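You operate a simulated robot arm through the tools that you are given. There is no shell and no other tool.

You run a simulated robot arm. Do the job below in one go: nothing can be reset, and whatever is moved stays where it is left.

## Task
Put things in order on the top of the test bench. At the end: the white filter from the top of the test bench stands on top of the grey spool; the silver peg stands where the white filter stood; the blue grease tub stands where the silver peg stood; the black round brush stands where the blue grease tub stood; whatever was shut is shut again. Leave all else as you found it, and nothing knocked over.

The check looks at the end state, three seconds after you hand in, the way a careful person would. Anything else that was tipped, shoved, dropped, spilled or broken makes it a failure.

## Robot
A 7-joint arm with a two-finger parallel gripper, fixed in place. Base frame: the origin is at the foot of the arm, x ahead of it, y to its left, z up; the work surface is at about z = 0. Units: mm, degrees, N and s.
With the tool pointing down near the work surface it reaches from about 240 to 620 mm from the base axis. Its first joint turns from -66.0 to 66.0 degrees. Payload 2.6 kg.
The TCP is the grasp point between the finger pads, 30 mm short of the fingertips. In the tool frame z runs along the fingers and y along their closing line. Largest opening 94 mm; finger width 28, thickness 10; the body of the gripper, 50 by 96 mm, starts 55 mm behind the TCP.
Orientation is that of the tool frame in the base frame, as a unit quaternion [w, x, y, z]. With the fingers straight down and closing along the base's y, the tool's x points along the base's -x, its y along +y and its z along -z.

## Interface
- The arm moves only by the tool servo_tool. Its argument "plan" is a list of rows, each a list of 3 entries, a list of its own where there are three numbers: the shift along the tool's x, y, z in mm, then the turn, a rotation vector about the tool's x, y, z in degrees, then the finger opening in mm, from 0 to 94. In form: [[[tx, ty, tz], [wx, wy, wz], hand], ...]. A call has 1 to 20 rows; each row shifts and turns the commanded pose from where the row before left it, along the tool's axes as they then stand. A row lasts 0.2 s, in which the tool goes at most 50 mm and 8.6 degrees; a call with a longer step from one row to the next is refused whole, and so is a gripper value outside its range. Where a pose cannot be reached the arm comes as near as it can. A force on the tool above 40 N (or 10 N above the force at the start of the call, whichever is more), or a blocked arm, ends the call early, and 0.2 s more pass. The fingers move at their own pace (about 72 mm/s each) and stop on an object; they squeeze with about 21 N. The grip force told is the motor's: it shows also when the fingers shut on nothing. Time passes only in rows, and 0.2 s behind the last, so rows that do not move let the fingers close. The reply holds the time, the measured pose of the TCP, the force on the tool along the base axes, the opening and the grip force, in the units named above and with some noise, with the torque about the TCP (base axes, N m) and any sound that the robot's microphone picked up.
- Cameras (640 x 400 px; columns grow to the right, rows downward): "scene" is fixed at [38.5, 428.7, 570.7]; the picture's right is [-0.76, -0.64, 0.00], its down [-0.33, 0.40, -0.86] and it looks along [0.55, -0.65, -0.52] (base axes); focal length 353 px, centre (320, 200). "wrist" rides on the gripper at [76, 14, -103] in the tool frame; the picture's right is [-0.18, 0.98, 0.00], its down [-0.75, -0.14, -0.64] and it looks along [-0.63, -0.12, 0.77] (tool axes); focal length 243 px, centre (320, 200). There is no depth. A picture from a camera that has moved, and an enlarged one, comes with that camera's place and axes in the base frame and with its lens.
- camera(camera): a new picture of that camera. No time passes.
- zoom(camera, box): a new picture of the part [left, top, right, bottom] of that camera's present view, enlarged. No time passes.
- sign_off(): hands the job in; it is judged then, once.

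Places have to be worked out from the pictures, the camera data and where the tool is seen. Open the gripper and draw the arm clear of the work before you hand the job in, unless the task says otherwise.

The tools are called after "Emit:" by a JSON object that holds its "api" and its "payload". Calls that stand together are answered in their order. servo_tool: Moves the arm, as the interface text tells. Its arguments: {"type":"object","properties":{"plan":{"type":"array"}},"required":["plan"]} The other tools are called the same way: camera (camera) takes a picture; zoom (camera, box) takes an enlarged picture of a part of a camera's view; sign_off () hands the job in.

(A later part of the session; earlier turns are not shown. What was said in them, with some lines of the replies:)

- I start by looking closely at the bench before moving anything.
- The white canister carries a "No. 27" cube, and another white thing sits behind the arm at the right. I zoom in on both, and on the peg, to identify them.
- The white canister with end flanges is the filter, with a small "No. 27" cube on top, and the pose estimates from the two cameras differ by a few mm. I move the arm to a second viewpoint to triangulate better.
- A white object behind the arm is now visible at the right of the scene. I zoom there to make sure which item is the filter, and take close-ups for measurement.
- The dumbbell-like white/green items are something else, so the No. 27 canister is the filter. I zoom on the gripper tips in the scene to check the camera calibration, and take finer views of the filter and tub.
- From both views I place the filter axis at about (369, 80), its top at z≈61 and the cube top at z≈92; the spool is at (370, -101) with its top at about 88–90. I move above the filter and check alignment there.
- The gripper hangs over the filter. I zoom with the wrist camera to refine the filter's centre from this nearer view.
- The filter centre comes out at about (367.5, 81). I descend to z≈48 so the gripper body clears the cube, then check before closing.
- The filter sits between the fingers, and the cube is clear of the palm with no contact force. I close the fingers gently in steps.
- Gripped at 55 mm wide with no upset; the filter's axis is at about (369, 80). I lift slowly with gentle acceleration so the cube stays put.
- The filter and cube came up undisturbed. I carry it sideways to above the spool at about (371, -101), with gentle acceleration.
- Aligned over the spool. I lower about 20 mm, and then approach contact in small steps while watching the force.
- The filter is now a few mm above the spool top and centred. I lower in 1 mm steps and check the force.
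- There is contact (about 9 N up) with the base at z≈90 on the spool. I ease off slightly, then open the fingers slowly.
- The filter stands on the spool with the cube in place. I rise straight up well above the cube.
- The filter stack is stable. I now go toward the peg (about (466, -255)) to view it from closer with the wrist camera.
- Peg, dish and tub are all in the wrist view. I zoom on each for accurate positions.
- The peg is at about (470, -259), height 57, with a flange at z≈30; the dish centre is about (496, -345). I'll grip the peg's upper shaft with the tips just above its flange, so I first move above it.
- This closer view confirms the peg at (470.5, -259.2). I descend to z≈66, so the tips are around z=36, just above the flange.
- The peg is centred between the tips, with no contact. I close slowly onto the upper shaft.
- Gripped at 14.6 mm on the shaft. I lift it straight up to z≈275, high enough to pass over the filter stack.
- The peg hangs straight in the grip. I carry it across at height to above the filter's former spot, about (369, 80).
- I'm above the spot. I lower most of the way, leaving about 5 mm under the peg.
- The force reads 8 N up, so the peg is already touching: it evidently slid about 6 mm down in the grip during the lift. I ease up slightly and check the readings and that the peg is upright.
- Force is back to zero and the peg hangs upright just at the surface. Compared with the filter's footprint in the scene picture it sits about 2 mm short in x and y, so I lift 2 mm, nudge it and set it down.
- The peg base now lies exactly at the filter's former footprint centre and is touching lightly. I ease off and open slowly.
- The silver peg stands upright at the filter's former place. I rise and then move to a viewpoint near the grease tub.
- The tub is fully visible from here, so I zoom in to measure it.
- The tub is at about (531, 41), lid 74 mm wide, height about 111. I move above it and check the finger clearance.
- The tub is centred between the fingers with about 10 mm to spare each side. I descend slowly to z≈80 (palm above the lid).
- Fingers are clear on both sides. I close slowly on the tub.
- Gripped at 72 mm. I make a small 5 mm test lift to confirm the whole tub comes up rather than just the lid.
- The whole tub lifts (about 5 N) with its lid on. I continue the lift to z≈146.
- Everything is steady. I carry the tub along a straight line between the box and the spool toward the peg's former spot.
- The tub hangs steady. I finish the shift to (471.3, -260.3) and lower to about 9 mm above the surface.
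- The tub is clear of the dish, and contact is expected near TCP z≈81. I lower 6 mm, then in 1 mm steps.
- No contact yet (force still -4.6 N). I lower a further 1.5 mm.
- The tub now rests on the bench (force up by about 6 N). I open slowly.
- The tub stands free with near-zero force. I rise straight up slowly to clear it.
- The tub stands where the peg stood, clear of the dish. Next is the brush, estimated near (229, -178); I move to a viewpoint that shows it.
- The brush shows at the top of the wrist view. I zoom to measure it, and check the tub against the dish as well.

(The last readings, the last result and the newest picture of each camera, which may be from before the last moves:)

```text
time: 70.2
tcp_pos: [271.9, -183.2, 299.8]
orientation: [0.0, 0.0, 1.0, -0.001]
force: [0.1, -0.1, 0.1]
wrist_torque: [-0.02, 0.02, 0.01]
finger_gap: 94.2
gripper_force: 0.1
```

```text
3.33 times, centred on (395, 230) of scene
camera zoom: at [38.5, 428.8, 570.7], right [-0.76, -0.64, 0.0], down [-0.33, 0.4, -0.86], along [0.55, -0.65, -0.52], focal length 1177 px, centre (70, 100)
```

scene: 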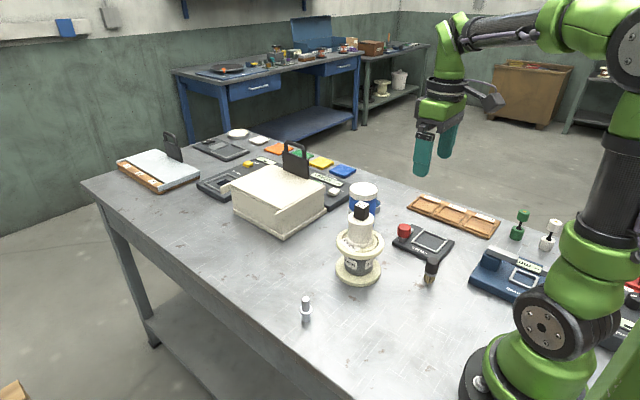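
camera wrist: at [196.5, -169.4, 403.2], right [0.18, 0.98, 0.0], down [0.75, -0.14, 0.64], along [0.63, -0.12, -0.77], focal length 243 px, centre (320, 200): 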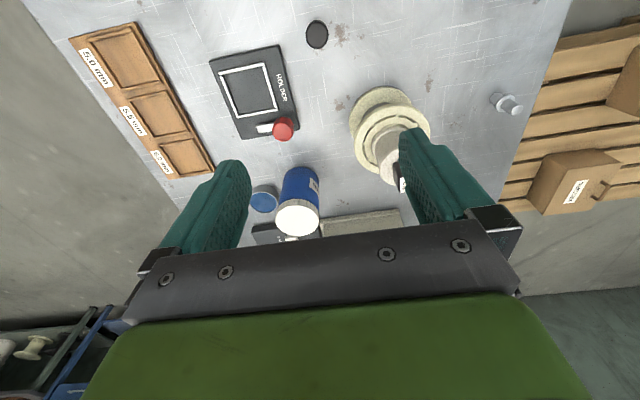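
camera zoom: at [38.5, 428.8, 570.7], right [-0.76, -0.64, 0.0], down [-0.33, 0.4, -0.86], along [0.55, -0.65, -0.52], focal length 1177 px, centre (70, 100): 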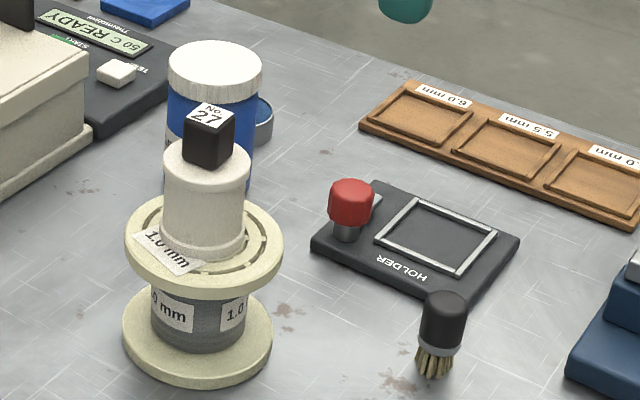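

The brush is at about (230, -179), handle roughly 28 mm across and top near z=60. I move above it with the gripper partly open.

Emit:
{"api": "servo_tool", "payload": {"plan": [[[7, 0.8, 20], [0, 0, 0], 70], [[7, 0.8, 25], [0, 0, 0], 64], [[7, 0.8, 25], [0, 0, 0], 64], [[7, 0.8, 25], [0, 0, 0], 64], [[7, 0.8, 25], [0, 0, 0], 64], [[7, 0.8, 20], [0, 0, 0], 64], [[0, 0, 20], [0, 0, 0], 64], [[0, 0, 0], [0, 0, 0], 64], [[0, 0, 0], [0, 0, 0], 64]]}}

Emit:
{"api": "zoom", "payload": {"camera": "wrist", "box": [220, 0, 440, 180]}}

Emit:
{"api": "zoom", "payload": {"camera": "scene", "box": [380, 190, 500, 300]}}

```text
time: 72.2
tcp_pos: [230.2, -177.7, 138.9]
orientation: [0.0, 0.0, 1.0, -0.001]
force: [0.4, -0.5, 0.5]
wrist_torque: [-0.02, 0.03, 0.02]
finger_gap: 64.1
gripper_force: 0.1
```

```text
2.22 times, centred on (330, 90) of wrist
camera zoom: at [154.0, -162.8, 242.6], right [0.18, 0.98, 0.0], down [0.75, -0.14, 0.64], along [0.63, -0.12, -0.77], focal length 539 px, centre (298, 444)
```

zoom: 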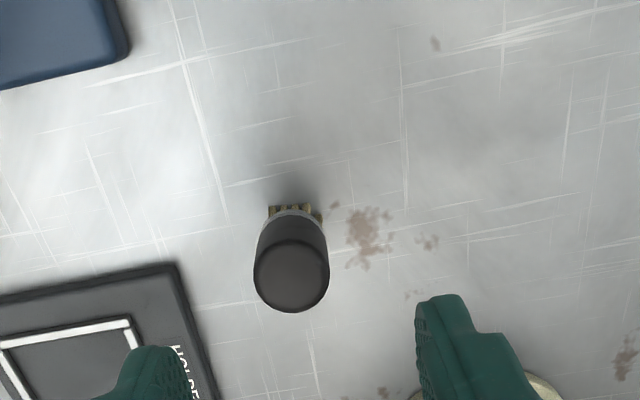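

```text
3.64 times, centred on (440, 245) of scene
camera zoom: at [38.5, 428.7, 570.7], right [-0.76, -0.64, 0.0], down [-0.33, 0.4, -0.86], along [0.55, -0.65, -0.52], focal length 1284 px, centre (-116, 36)
```

zoom: 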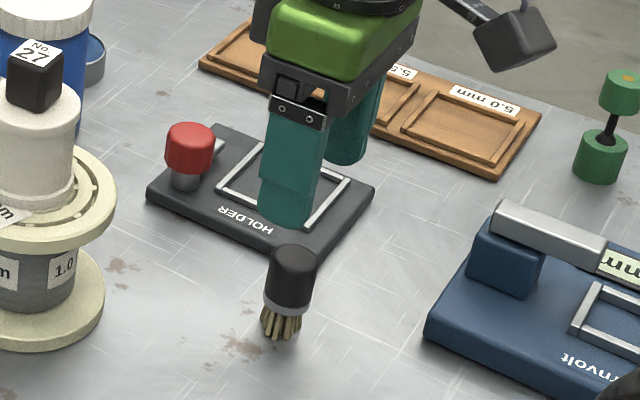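

The brush reads (229, -179), with the holder tray's edge near y=-230. I descend around the handle to z≈52 with a moderate opening.

Emit:
{"api": "servo_tool", "payload": {"plan": [[[0.7, -1, 15], [0, 0, 0], 54], [[0, 0, 18], [0, 0, 0], 54], [[0, 0, 18], [0, 0, 0], 54], [[0, 0, 16], [0, 0, 0], 54], [[0, 0, 12], [0, 0, 0], 54], [[0, 0, 8], [0, 0, 0], 54], [[0, 0, 0], [0, 0, 0], 54], [[0, 0, 0], [0, 0, 0], 54]]}}

Emit:
{"api": "zoom", "payload": {"camera": "wrist", "box": [220, 60, 440, 240]}}

Emit:
{"api": "zoom", "payload": {"camera": "scene", "box": [380, 210, 480, 300]}}

```text
time: 74.0
tcp_pos: [227.4, -182.0, 53.1]
orientation: [0.0, 0.0, 1.0, 0.0]
force: [-0.1, -0.2, 0.2]
wrist_torque: [-0.02, 0.04, -0.02]
finger_gap: 54.4
gripper_force: 0.1
```

```text
2.22 times, centred on (330, 150) of wrist
camera zoom: at [152.8, -167.2, 156.5], right [0.18, 0.98, 0.0], down [0.75, -0.14, 0.64], along [0.63, -0.12, -0.77], focal length 539 px, centre (298, 311)
```

zoom: 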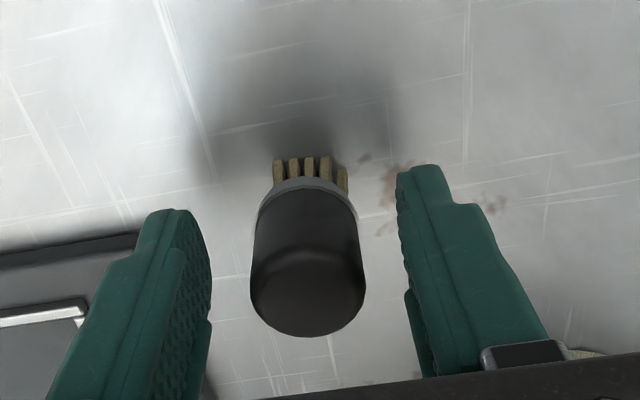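

```text
4.44 times, centred on (430, 255) of scene
camera zoom: at [38.5, 428.7, 570.7], right [-0.76, -0.64, 0.0], down [-0.33, 0.4, -0.86], along [0.55, -0.65, -0.52], focal length 1570 px, centre (-169, -44)
```

zoom: 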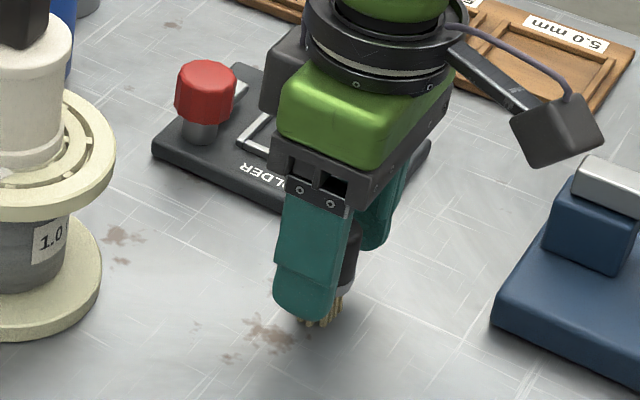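

The gripper sits about 2 mm toward -y of the brush, so I nudge it, then close slowly on the handle.

Emit:
{"api": "servo_tool", "payload": {"plan": [[[0.5, 1, 0], [0, 0, 0], 54], [[0.5, 1, 0], [0, 0, 0], 50], [[0, 0, 0], [0, 0, 0], 46], [[0, 0, 0], [0, 0, 0], 42], [[0, 0, 0], [0, 0, 0], 38], [[0, 0, 0], [0, 0, 0], 35], [[0, 0, 0], [0, 0, 0], 32], [[0, 0, 0], [0, 0, 0], 30], [[0, 0, 0], [0, 0, 0], 28], [[0, 0, 0], [0, 0, 0], 26], [[0, 0, 0], [0, 0, 0], 24], [[0, 0, 0], [0, 0, 0], 20], [[0, 0, 0], [0, 0, 0], 15], [[0, 0, 0], [0, 0, 0], 15]]}}

Emit:
{"api": "zoom", "payload": {"camera": "wrist", "box": [220, 60, 440, 240]}}

Emit:
{"api": "zoom", "payload": {"camera": "scene", "box": [380, 210, 480, 300]}}

```text
time: 77.0
tcp_pos: [227.5, -179.7, 53.5]
orientation: [0.001, 0.0, 1.0, 0.001]
force: [-0.1, 0.5, 1.1]
wrist_torque: [0.0, -0.01, -0.03]
finger_gap: 28.5
gripper_force: 20.8
```

```text
2.22 times, centred on (330, 150) of wrist
camera zoom: at [152.0, -165.2, 156.6], right [0.18, 0.98, 0.0], down [0.75, -0.14, 0.64], along [0.63, -0.12, -0.77], focal length 539 px, centre (298, 311)
```

zoom: 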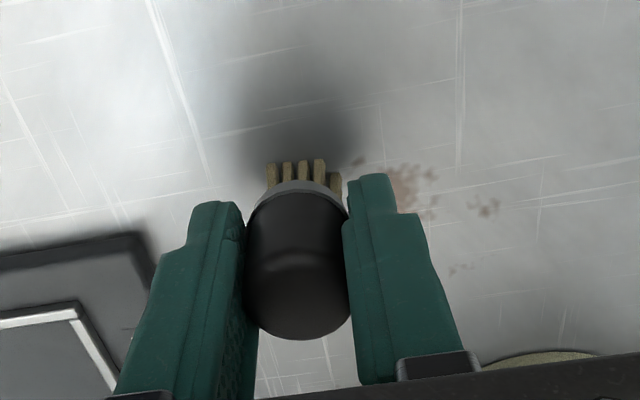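

```text
4.44 times, centred on (430, 255) of scene
camera zoom: at [38.5, 428.7, 570.7], right [-0.76, -0.64, 0.0], down [-0.33, 0.4, -0.86], along [0.55, -0.65, -0.52], focal length 1570 px, centre (-169, -44)
```

zoom: 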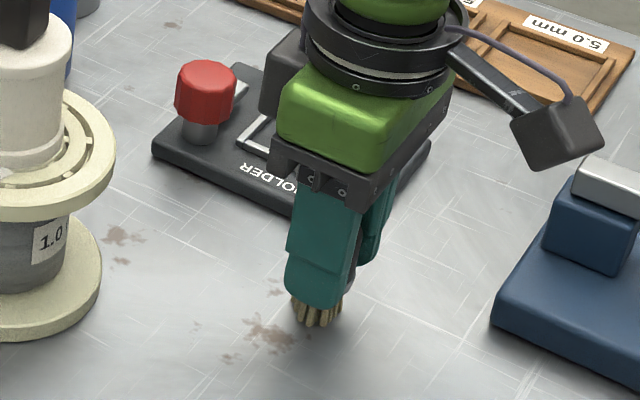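

Gripped at 28.5 mm. I lift the brush straight up to z≈280 so it will pass above the filter stack.

Emit:
{"api": "servo_tool", "payload": {"plan": [[[0, 0, -2], [0, 0, 0], 15], [[0, 0, -4], [0, 0, 0], 15], [[0, 0, -8], [0, 0, 0], 15], [[0, 0, -12], [0, 0, 0], 15], [[0, 0, -16], [0, 0, 0], 15], [[0, 0, -20], [0, 0, 0], 15], [[0, 0, -20], [0, 0, 0], 15], [[0, 0, -20], [0, 0, 0], 15], [[0, 0, -20], [0, 0, 0], 15], [[0, 0, -20], [0, 0, 0], 15], [[0, 0, -20], [0, 0, 0], 15], [[0, 0, -20], [0, 0, 0], 15], [[0, 0, -20], [0, 0, 0], 15], [[0, 0, -14], [0, 0, 0], 15], [[0, 0, -8], [0, 0, 0], 15], [[0, 0, -4], [0, 0, 0], 15], [[0, 0, 0], [0, 0, 0], 15]]}}

Emit:
{"api": "zoom", "payload": {"camera": "wrist", "box": [220, 60, 440, 240]}}

Emit:
{"api": "camera", "payload": {"camera": "scene"}}

```text
time: 80.6
tcp_pos: [229.0, -179.0, 279.9]
orientation: [0.0, 0.0, 1.0, 0.0]
force: [0.7, -0.1, -0.9]
wrist_torque: [-0.01, 0.0, -0.02]
finger_gap: 28.2
gripper_force: 20.7
```

```text
2.22 times, centred on (330, 150) of wrist
camera zoom: at [153.4, -164.7, 382.7], right [0.18, 0.98, 0.0], down [0.75, -0.14, 0.64], along [0.63, -0.12, -0.77], focal length 539 px, centre (298, 311)
```

zoom: 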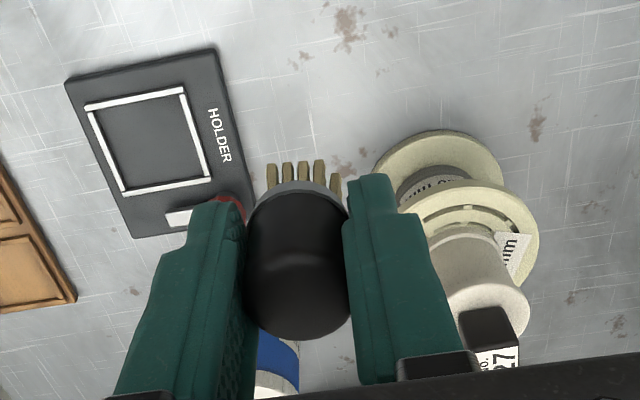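

```text
taken
```

scene: 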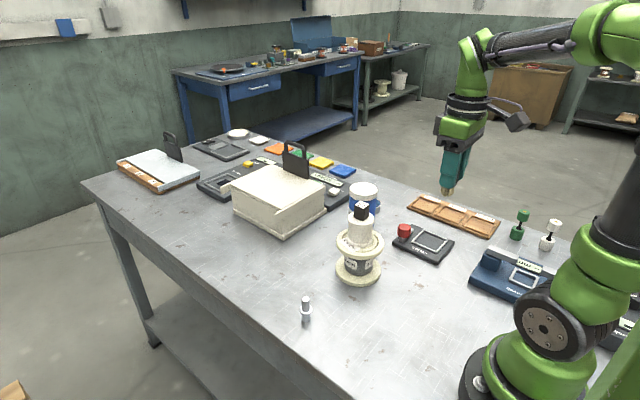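

The brush is held firmly and upright. I carry it at height to above the tub's former spot, about (530, 41).

Emit:
{"api": "servo_tool", "payload": {"plan": [[[-4.4, 3.2, 0], [0, 0, 0], 15], [[-8.9, 6.5, 0], [0, 0, 0], 15], [[-13.3, 9.8, 0], [0, 0, 0], 15], [[-17.7, 13, 0], [0, 0, 0], 15], [[-17.7, 13, 0], [0, 0, 0], 15], [[-17.7, 13, 0], [0, 0, 0], 15], [[-17.7, 13, 0], [0, 0, 0], 15], [[-17.7, 13, 0], [0, 0, 0], 15], [[-17.7, 13, 0], [0, 0, 0], 15], [[-17.7, 13, 0], [0, 0, 0], 15], [[-17.7, 13, 0], [0, 0, 0], 15], [[-17.7, 13, 0], [0, 0, 0], 15], [[-17.7, 13, 0], [0, 0, 0], 15], [[-17.7, 13, 0], [0, 0, 0], 15], [[-17.7, 13, 0], [0, 0, 0], 15], [[-17.7, 13, 0], [0, 0, 0], 15], [[-17.7, 13, 0], [0, 0, 0], 15], [[-13.3, 9.8, 0], [0, 0, 0], 15], [[-8.9, 6.5, 0], [0, 0, 0], 15], [[-4.9, 3.2, 0], [0, 0, 0], 15]]}}

Emit:
{"api": "camera", "payload": {"camera": "wrist"}}

Emit:
{"api": "camera", "payload": {"camera": "scene"}}

```text
time: 84.8
tcp_pos: [530.3, 41.2, 278.8]
orientation: [0.0, 0.0, 1.0, 0.0]
force: [0.1, 0.9, -0.2]
wrist_torque: [-0.01, 0.03, -0.02]
finger_gap: 28.5
gripper_force: 20.6
```

```text
taken
camera wrist: at [455.1, 56.8, 382.3], right [0.18, 0.98, 0.0], down [0.75, -0.14, 0.64], along [0.63, -0.12, -0.77], focal length 243 px, centre (320, 200)
```

wrist: 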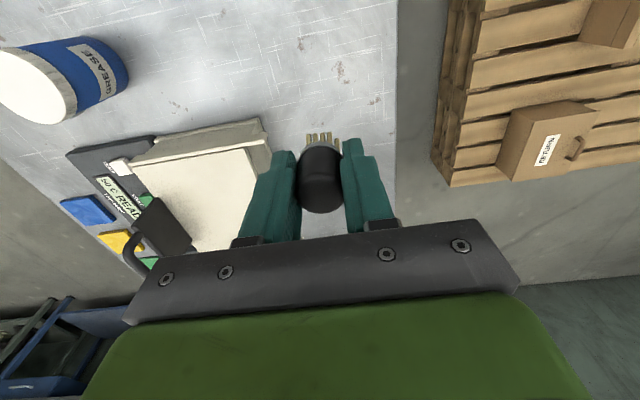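

```text
taken
```

scene: 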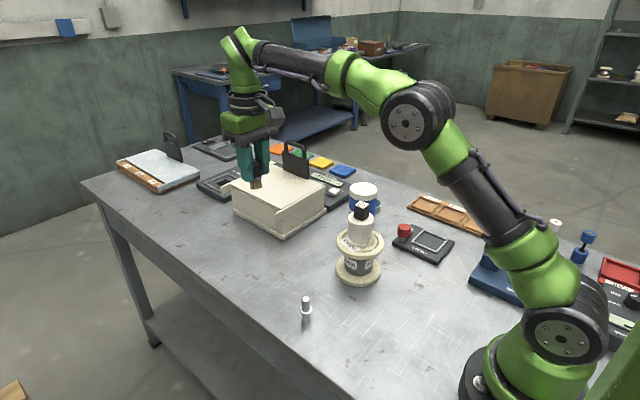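

I'm above the spot. I lower to about 10 mm above the surface.

Emit:
{"api": "servo_tool", "payload": {"plan": [[[0, 0, 4], [0, 0, 0], 15], [[0, 0, 10], [0, 0, 0], 15], [[0, 0, 18], [0, 0, 0], 15], [[0, 0, 20], [0, 0, 0], 15], [[0, 0, 20], [0, 0, 0], 15], [[0, 0, 20], [0, 0, 0], 15], [[0, 0, 20], [0, 0, 0], 15], [[0, 0, 20], [0, 0, 0], 15], [[0, 0, 20], [0, 0, 0], 15], [[0, 0, 20], [0, 0, 0], 15], [[0, 0, 18], [0, 0, 0], 15], [[0, 0, 12], [0, 0, 0], 15], [[0, 0, 8], [0, 0, 0], 15], [[0, 0, 4], [0, 0, 0], 15], [[0, 0, 0], [0, 0, 0], 15], [[0, 0, 0], [0, 0, 0], 15]]}}

Emit:
{"api": "zoom", "payload": {"camera": "wrist", "box": [220, 60, 440, 240]}}

Emit:
{"api": "zoom", "payload": {"camera": "scene", "box": [210, 190, 320, 290]}}

```text
time: 88.2
tcp_pos: [528.5, 40.3, 65.1]
orientation: [0.0, 0.0, 1.0, 0.0]
force: [0.7, 0.2, -1.3]
wrist_torque: [0.02, 0.0, 0.0]
finger_gap: 28.3
gripper_force: 21.2
```

```text
2.22 times, centred on (330, 150) of wrist
camera zoom: at [452.7, 54.9, 168.8], right [0.18, 0.98, 0.0], down [0.75, -0.14, 0.64], along [0.63, -0.12, -0.77], focal length 539 px, centre (298, 311)
```

zoom: 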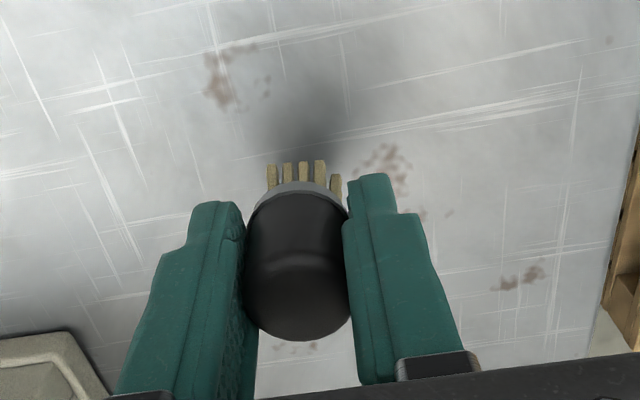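

```text
4.00 times, centred on (265, 240) of scene
camera zoom: at [38.5, 428.7, 570.7], right [-0.76, -0.64, 0.0], down [-0.33, 0.4, -0.86], along [0.55, -0.65, -0.52], focal length 1412 px, centre (540, 40)
```

zoom: 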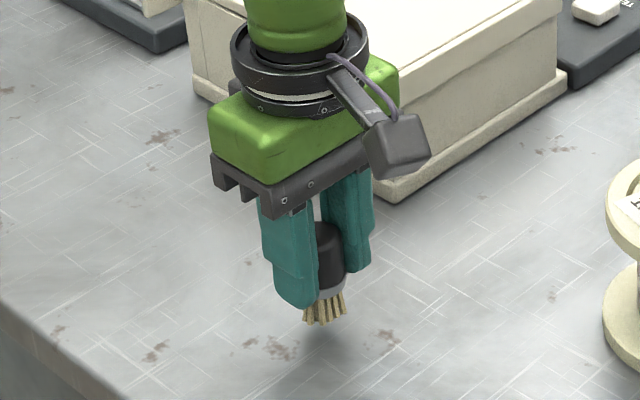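

It's about 12 mm up and 1–2 mm off, so I correct by (+1.5, +1) and lower to just above contact.

Emit:
{"api": "servo_tool", "payload": {"plan": [[[-1.5, 1, 2], [0, 0, 0], 15], [[0, 0, 3], [0, 0, 0], 15], [[0, 0, 2], [0, 0, 0], 15], [[0, 0, 1], [0, 0, 0], 15], [[0, 0, 1], [0, 0, 0], 15], [[0, 0, 0], [0, 0, 0], 15]]}}

Emit:
{"api": "zoom", "payload": {"camera": "scene", "box": [250, 230, 310, 285]}}

```text
time: 89.6
tcp_pos: [529.6, 42.4, 57.0]
orientation: [-0.001, 0.0, 1.0, 0.0]
force: [-0.9, -0.1, -0.5]
wrist_torque: [-0.05, 0.01, 0.0]
finger_gap: 28.4
gripper_force: 21.6
```

```text
7.27 times, centred on (280, 258) of scene
camera zoom: at [38.5, 428.7, 570.7], right [-0.76, -0.64, 0.0], down [-0.33, 0.4, -0.86], along [0.55, -0.65, -0.52], focal length 2568 px, centre (611, -218)
```

zoom: 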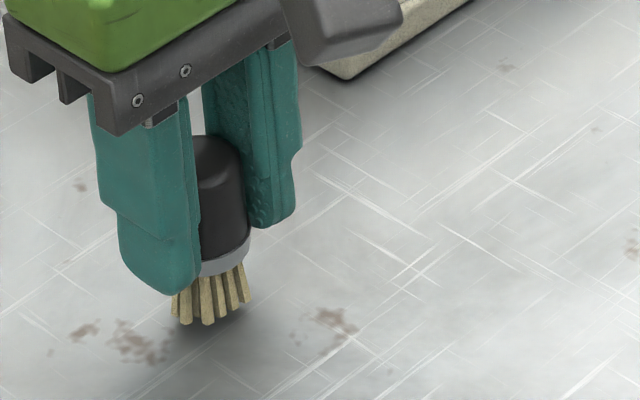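

Relative to the tub's original footprint in the scene picture, the brush is about 3 mm toward +y, since the tub shifted slightly when gripped. I shift by about -2.3 mm in y and lower until contact.

Emit:
{"api": "servo_tool", "payload": {"plan": [[[0.5, -1.2, 0], [0, 0, 0], 15], [[0.3, -1.2, 0], [0, 0, 0], 15], [[0, 0, 1], [0, 0, 0], 15], [[0, 0, 1], [0, 0, 0], 15], [[0, 0, 0], [0, 0, 0], 15]]}}

Emit:
{"api": "zoom", "payload": {"camera": "scene", "box": [250, 230, 310, 285]}}

```text
time: 90.8
tcp_pos: [531.3, 39.8, 54.4]
orientation: [0.0, 0.0, 1.0, 0.0]
force: [-0.3, 0.7, -0.2]
wrist_torque: [0.01, 0.01, 0.01]
finger_gap: 28.1
gripper_force: 21.0
```

```text
7.27 times, centred on (280, 258) of scene
camera zoom: at [38.5, 428.7, 570.7], right [-0.76, -0.64, 0.0], down [-0.33, 0.4, -0.86], along [0.55, -0.65, -0.52], focal length 2568 px, centre (611, -218)
```

zoom: 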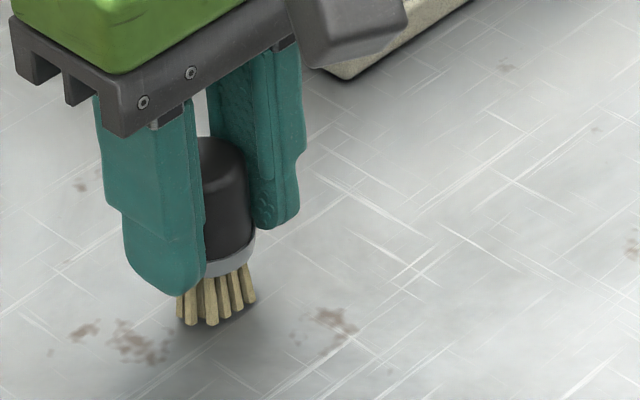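

The bristles are nearly touching, with no contact force yet. I lower in 0.5 mm steps.

Emit:
{"api": "servo_tool", "payload": {"plan": [[[0, 0, 0.6], [0, 0, 0], 15], [[0, 0, 0.6], [0, 0, 0], 15], [[0, 0, 0], [0, 0, 0], 15]]}}

```text
time: 91.6
tcp_pos: [532.0, 39.5, 53.6]
orientation: [0.0, 0.0, 1.0, 0.0]
force: [0.5, -1.0, -0.6]
wrist_torque: [-0.02, 0.01, 0.03]
finger_gap: 28.5
gripper_force: 20.9
```

Still no clear contact, so I lower another 0.6 mm at a time.

Emit:
{"api": "servo_tool", "payload": {"plan": [[[0, 0, 0.6], [0, 0, 0], 15], [[0, 0, 0.6], [0, 0, 0], 15], [[0, 0, 0], [0, 0, 0], 15]]}}

Emit:
{"api": "zoom", "payload": {"camera": "scene", "box": [250, 230, 310, 285]}}

```text
time: 92.4
tcp_pos: [530.1, 40.2, 53.4]
orientation: [0.0, 0.0, 1.0, 0.0]
force: [2.0, 0.9, 5.7]
wrist_torque: [0.01, -0.13, 0.03]
finger_gap: 28.5
gripper_force: 21.3
```

```text
7.27 times, centred on (280, 258) of scene
camera zoom: at [38.4, 428.7, 570.7], right [-0.76, -0.64, 0.0], down [-0.33, 0.4, -0.86], along [0.55, -0.65, -0.52], focal length 2568 px, centre (611, -218)
```

zoom: 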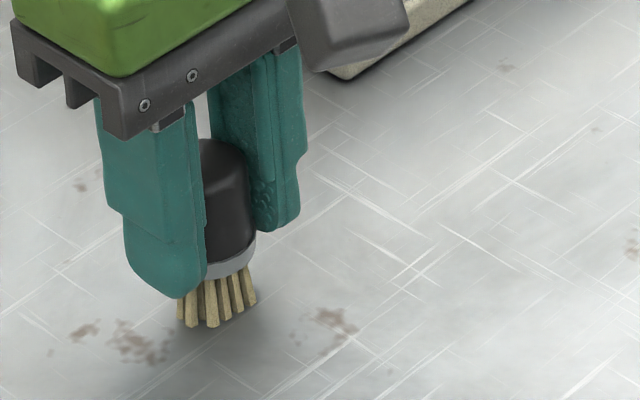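

Contact at about 6 N. I ease off slightly and open slowly.

Emit:
{"api": "servo_tool", "payload": {"plan": [[[0, 0, -0.4], [0, 0, 0], 15], [[0, 0, 0], [0, 0, 0], 22], [[0, 0, 0], [0, 0, 0], 27], [[0, 0, 0], [0, 0, 0], 29], [[0, 0, 0], [0, 0, 0], 32], [[0, 0, 0], [0, 0, 0], 37], [[0, 0, 0], [0, 0, 0], 44], [[0, 0, 0], [0, 0, 0], 54], [[0, 0, 0], [0, 0, 0], 64], [[0, 0, 0], [0, 0, 0], 70], [[0, 0, 0], [0, 0, 0], 70]]}}

Emit:
{"api": "zoom", "payload": {"camera": "scene", "box": [240, 220, 310, 285]}}

Emit:
{"api": "zoom", "payload": {"camera": "wrist", "box": [220, 60, 440, 240]}}

```text
time: 94.8
tcp_pos: [530.1, 40.6, 52.9]
orientation: [-0.001, 0.0, 1.0, 0.0]
force: [0.0, 0.2, 0.3]
wrist_torque: [0.01, -0.03, -0.03]
finger_gap: 70.1
gripper_force: 0.0
```

```text
6.15 times, centred on (275, 252) of scene
camera zoom: at [38.5, 428.7, 570.7], right [-0.76, -0.64, 0.0], down [-0.33, 0.4, -0.86], along [0.55, -0.65, -0.52], focal length 2173 px, centre (597, -123)
```

zoom: 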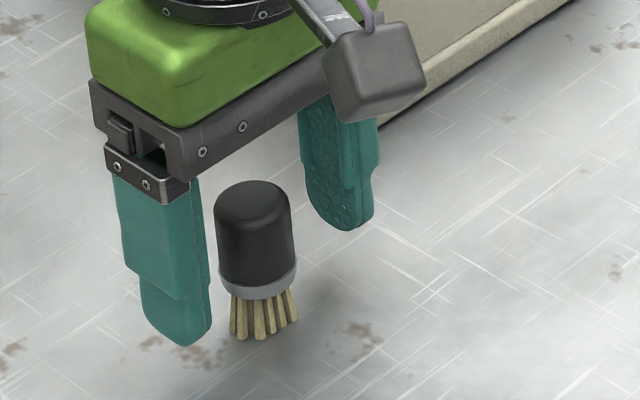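

```text
2.22 times, centred on (330, 150) of wrist
camera zoom: at [454.8, 55.3, 156.4], right [0.18, 0.98, 0.0], down [0.75, -0.14, 0.64], along [0.63, -0.12, -0.77], focal length 539 px, centre (298, 311)
```

zoom: 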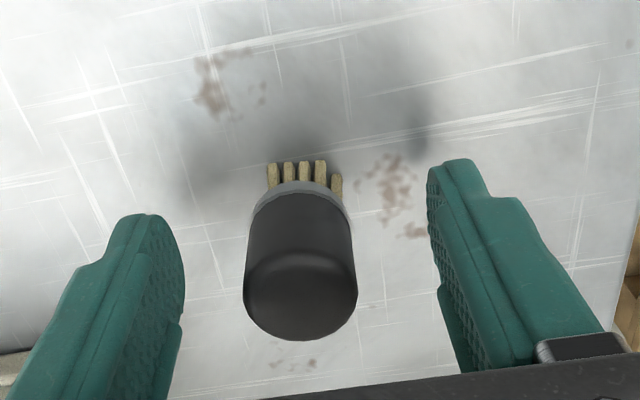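

The brush stands upright where the tub stood. I rise straight up and draw the arm well clear.

Emit:
{"api": "servo_tool", "payload": {"plan": [[[0, 0, -4], [0, 0, 0], 70], [[0, 0, -10], [0, 0, 0], 70], [[0, 0, -20], [0, 0, 0], 80], [[0, 0, -30], [0, 0, 0], 94], [[0, 0, -30], [0, 0, 0], 94], [[0, 0, -30], [0, 0, 0], 94], [[0, 0, -30], [0, 0, 0], 94], [[0, 0, -30], [0, 0, 0], 94], [[0, 0, -30], [0, 0, 0], 94], [[15, -10, -25], [0, 0, 0], 94], [[25, -15, -20], [0, 0, 0], 94], [[30, -15, -20], [0, 0, 0], 94], [[30, -15, -20], [0, 0, 0], 94], [[30, -15, 0], [0, 0, 0], 94], [[20, -15, 0], [0, 0, 0], 94], [[10, -10, 0], [0, 0, 0], 94], [[0, 0, 0], [0, 0, 0], 94]]}}

Emit:
{"api": "camera", "payload": {"camera": "scene"}}

Emit:
{"api": "camera", "payload": {"camera": "wrist"}}

Emit:
{"api": "zoom", "payload": {"camera": "scene", "box": [220, 170, 480, 330]}}

```text
time: 98.4
tcp_pos: [368.7, -53.8, 355.9]
orientation: [0.0, 0.0, 1.0, 0.001]
force: [-0.3, 1.1, -0.3]
wrist_torque: [-0.04, 0.01, 0.0]
finger_gap: 94.0
gripper_force: 0.1
```

```text
taken
```

scene: 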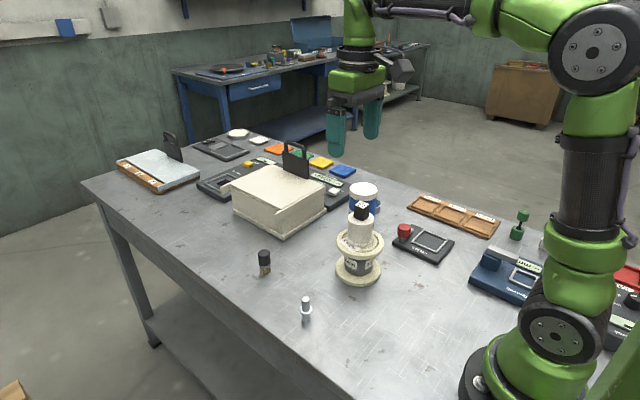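

```text
taken
camera wrist: at [293.1, -39.4, 458.5], right [0.18, 0.98, 0.0], down [0.75, -0.14, 0.64], along [0.63, -0.12, -0.77], focal length 243 px, centre (320, 200)
```

wrist: 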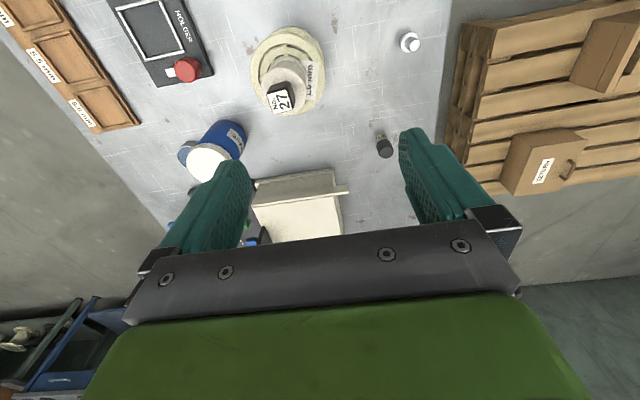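

```text
2.46 times, centred on (350, 250) of scene
camera zoom: at [38.5, 428.7, 570.7], right [-0.76, -0.64, 0.0], down [-0.33, 0.4, -0.86], along [0.55, -0.65, -0.52], focal length 869 px, centre (246, 77)
```

zoom: 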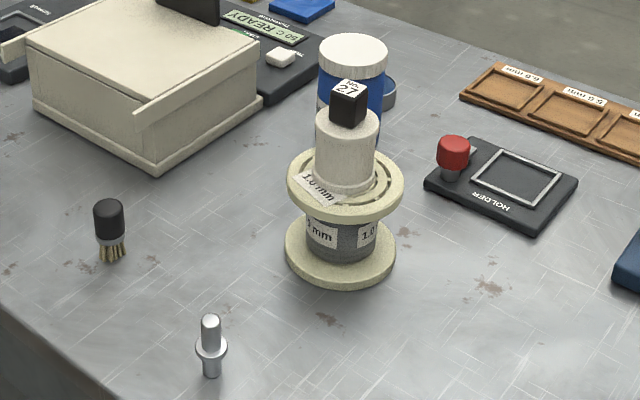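

All four items stand in their places: the filter is on the spool with its cube still on top, the peg is on the filter's spot, the tub on the peg's spot and the brush on the tub's spot. Nothing else was disturbed or opened, and the gripper is open and clear, so I hand in.

Emit:
{"api": "sign_off", "payload": {}}

```text
The job is handed in.
```

I've handed the job in. The last pictures show all four items standing in their new places and nothing knocked over.

- **White filter:** it stands centred on top of the grey spool. I took the white canister marked "No. 27" to be the filter. The small black "No. 27" cube on top of it was carried along and is still there.
- **Silver peg:** it stands where the filter stood. It slid about 6 mm in the grip on the way, but I set it down upright on the spot.
- **Blue grease tub:** it stands where the peg stood, clear of the small blue dish beside it.
- **Black round brush:** it stands on its bristles where the tub stood.

I estimate each item is within a few millimetres of its target. Nothing that was shut was opened, so nothing needed closing again. The gripper is open and the arm is clear of the work.
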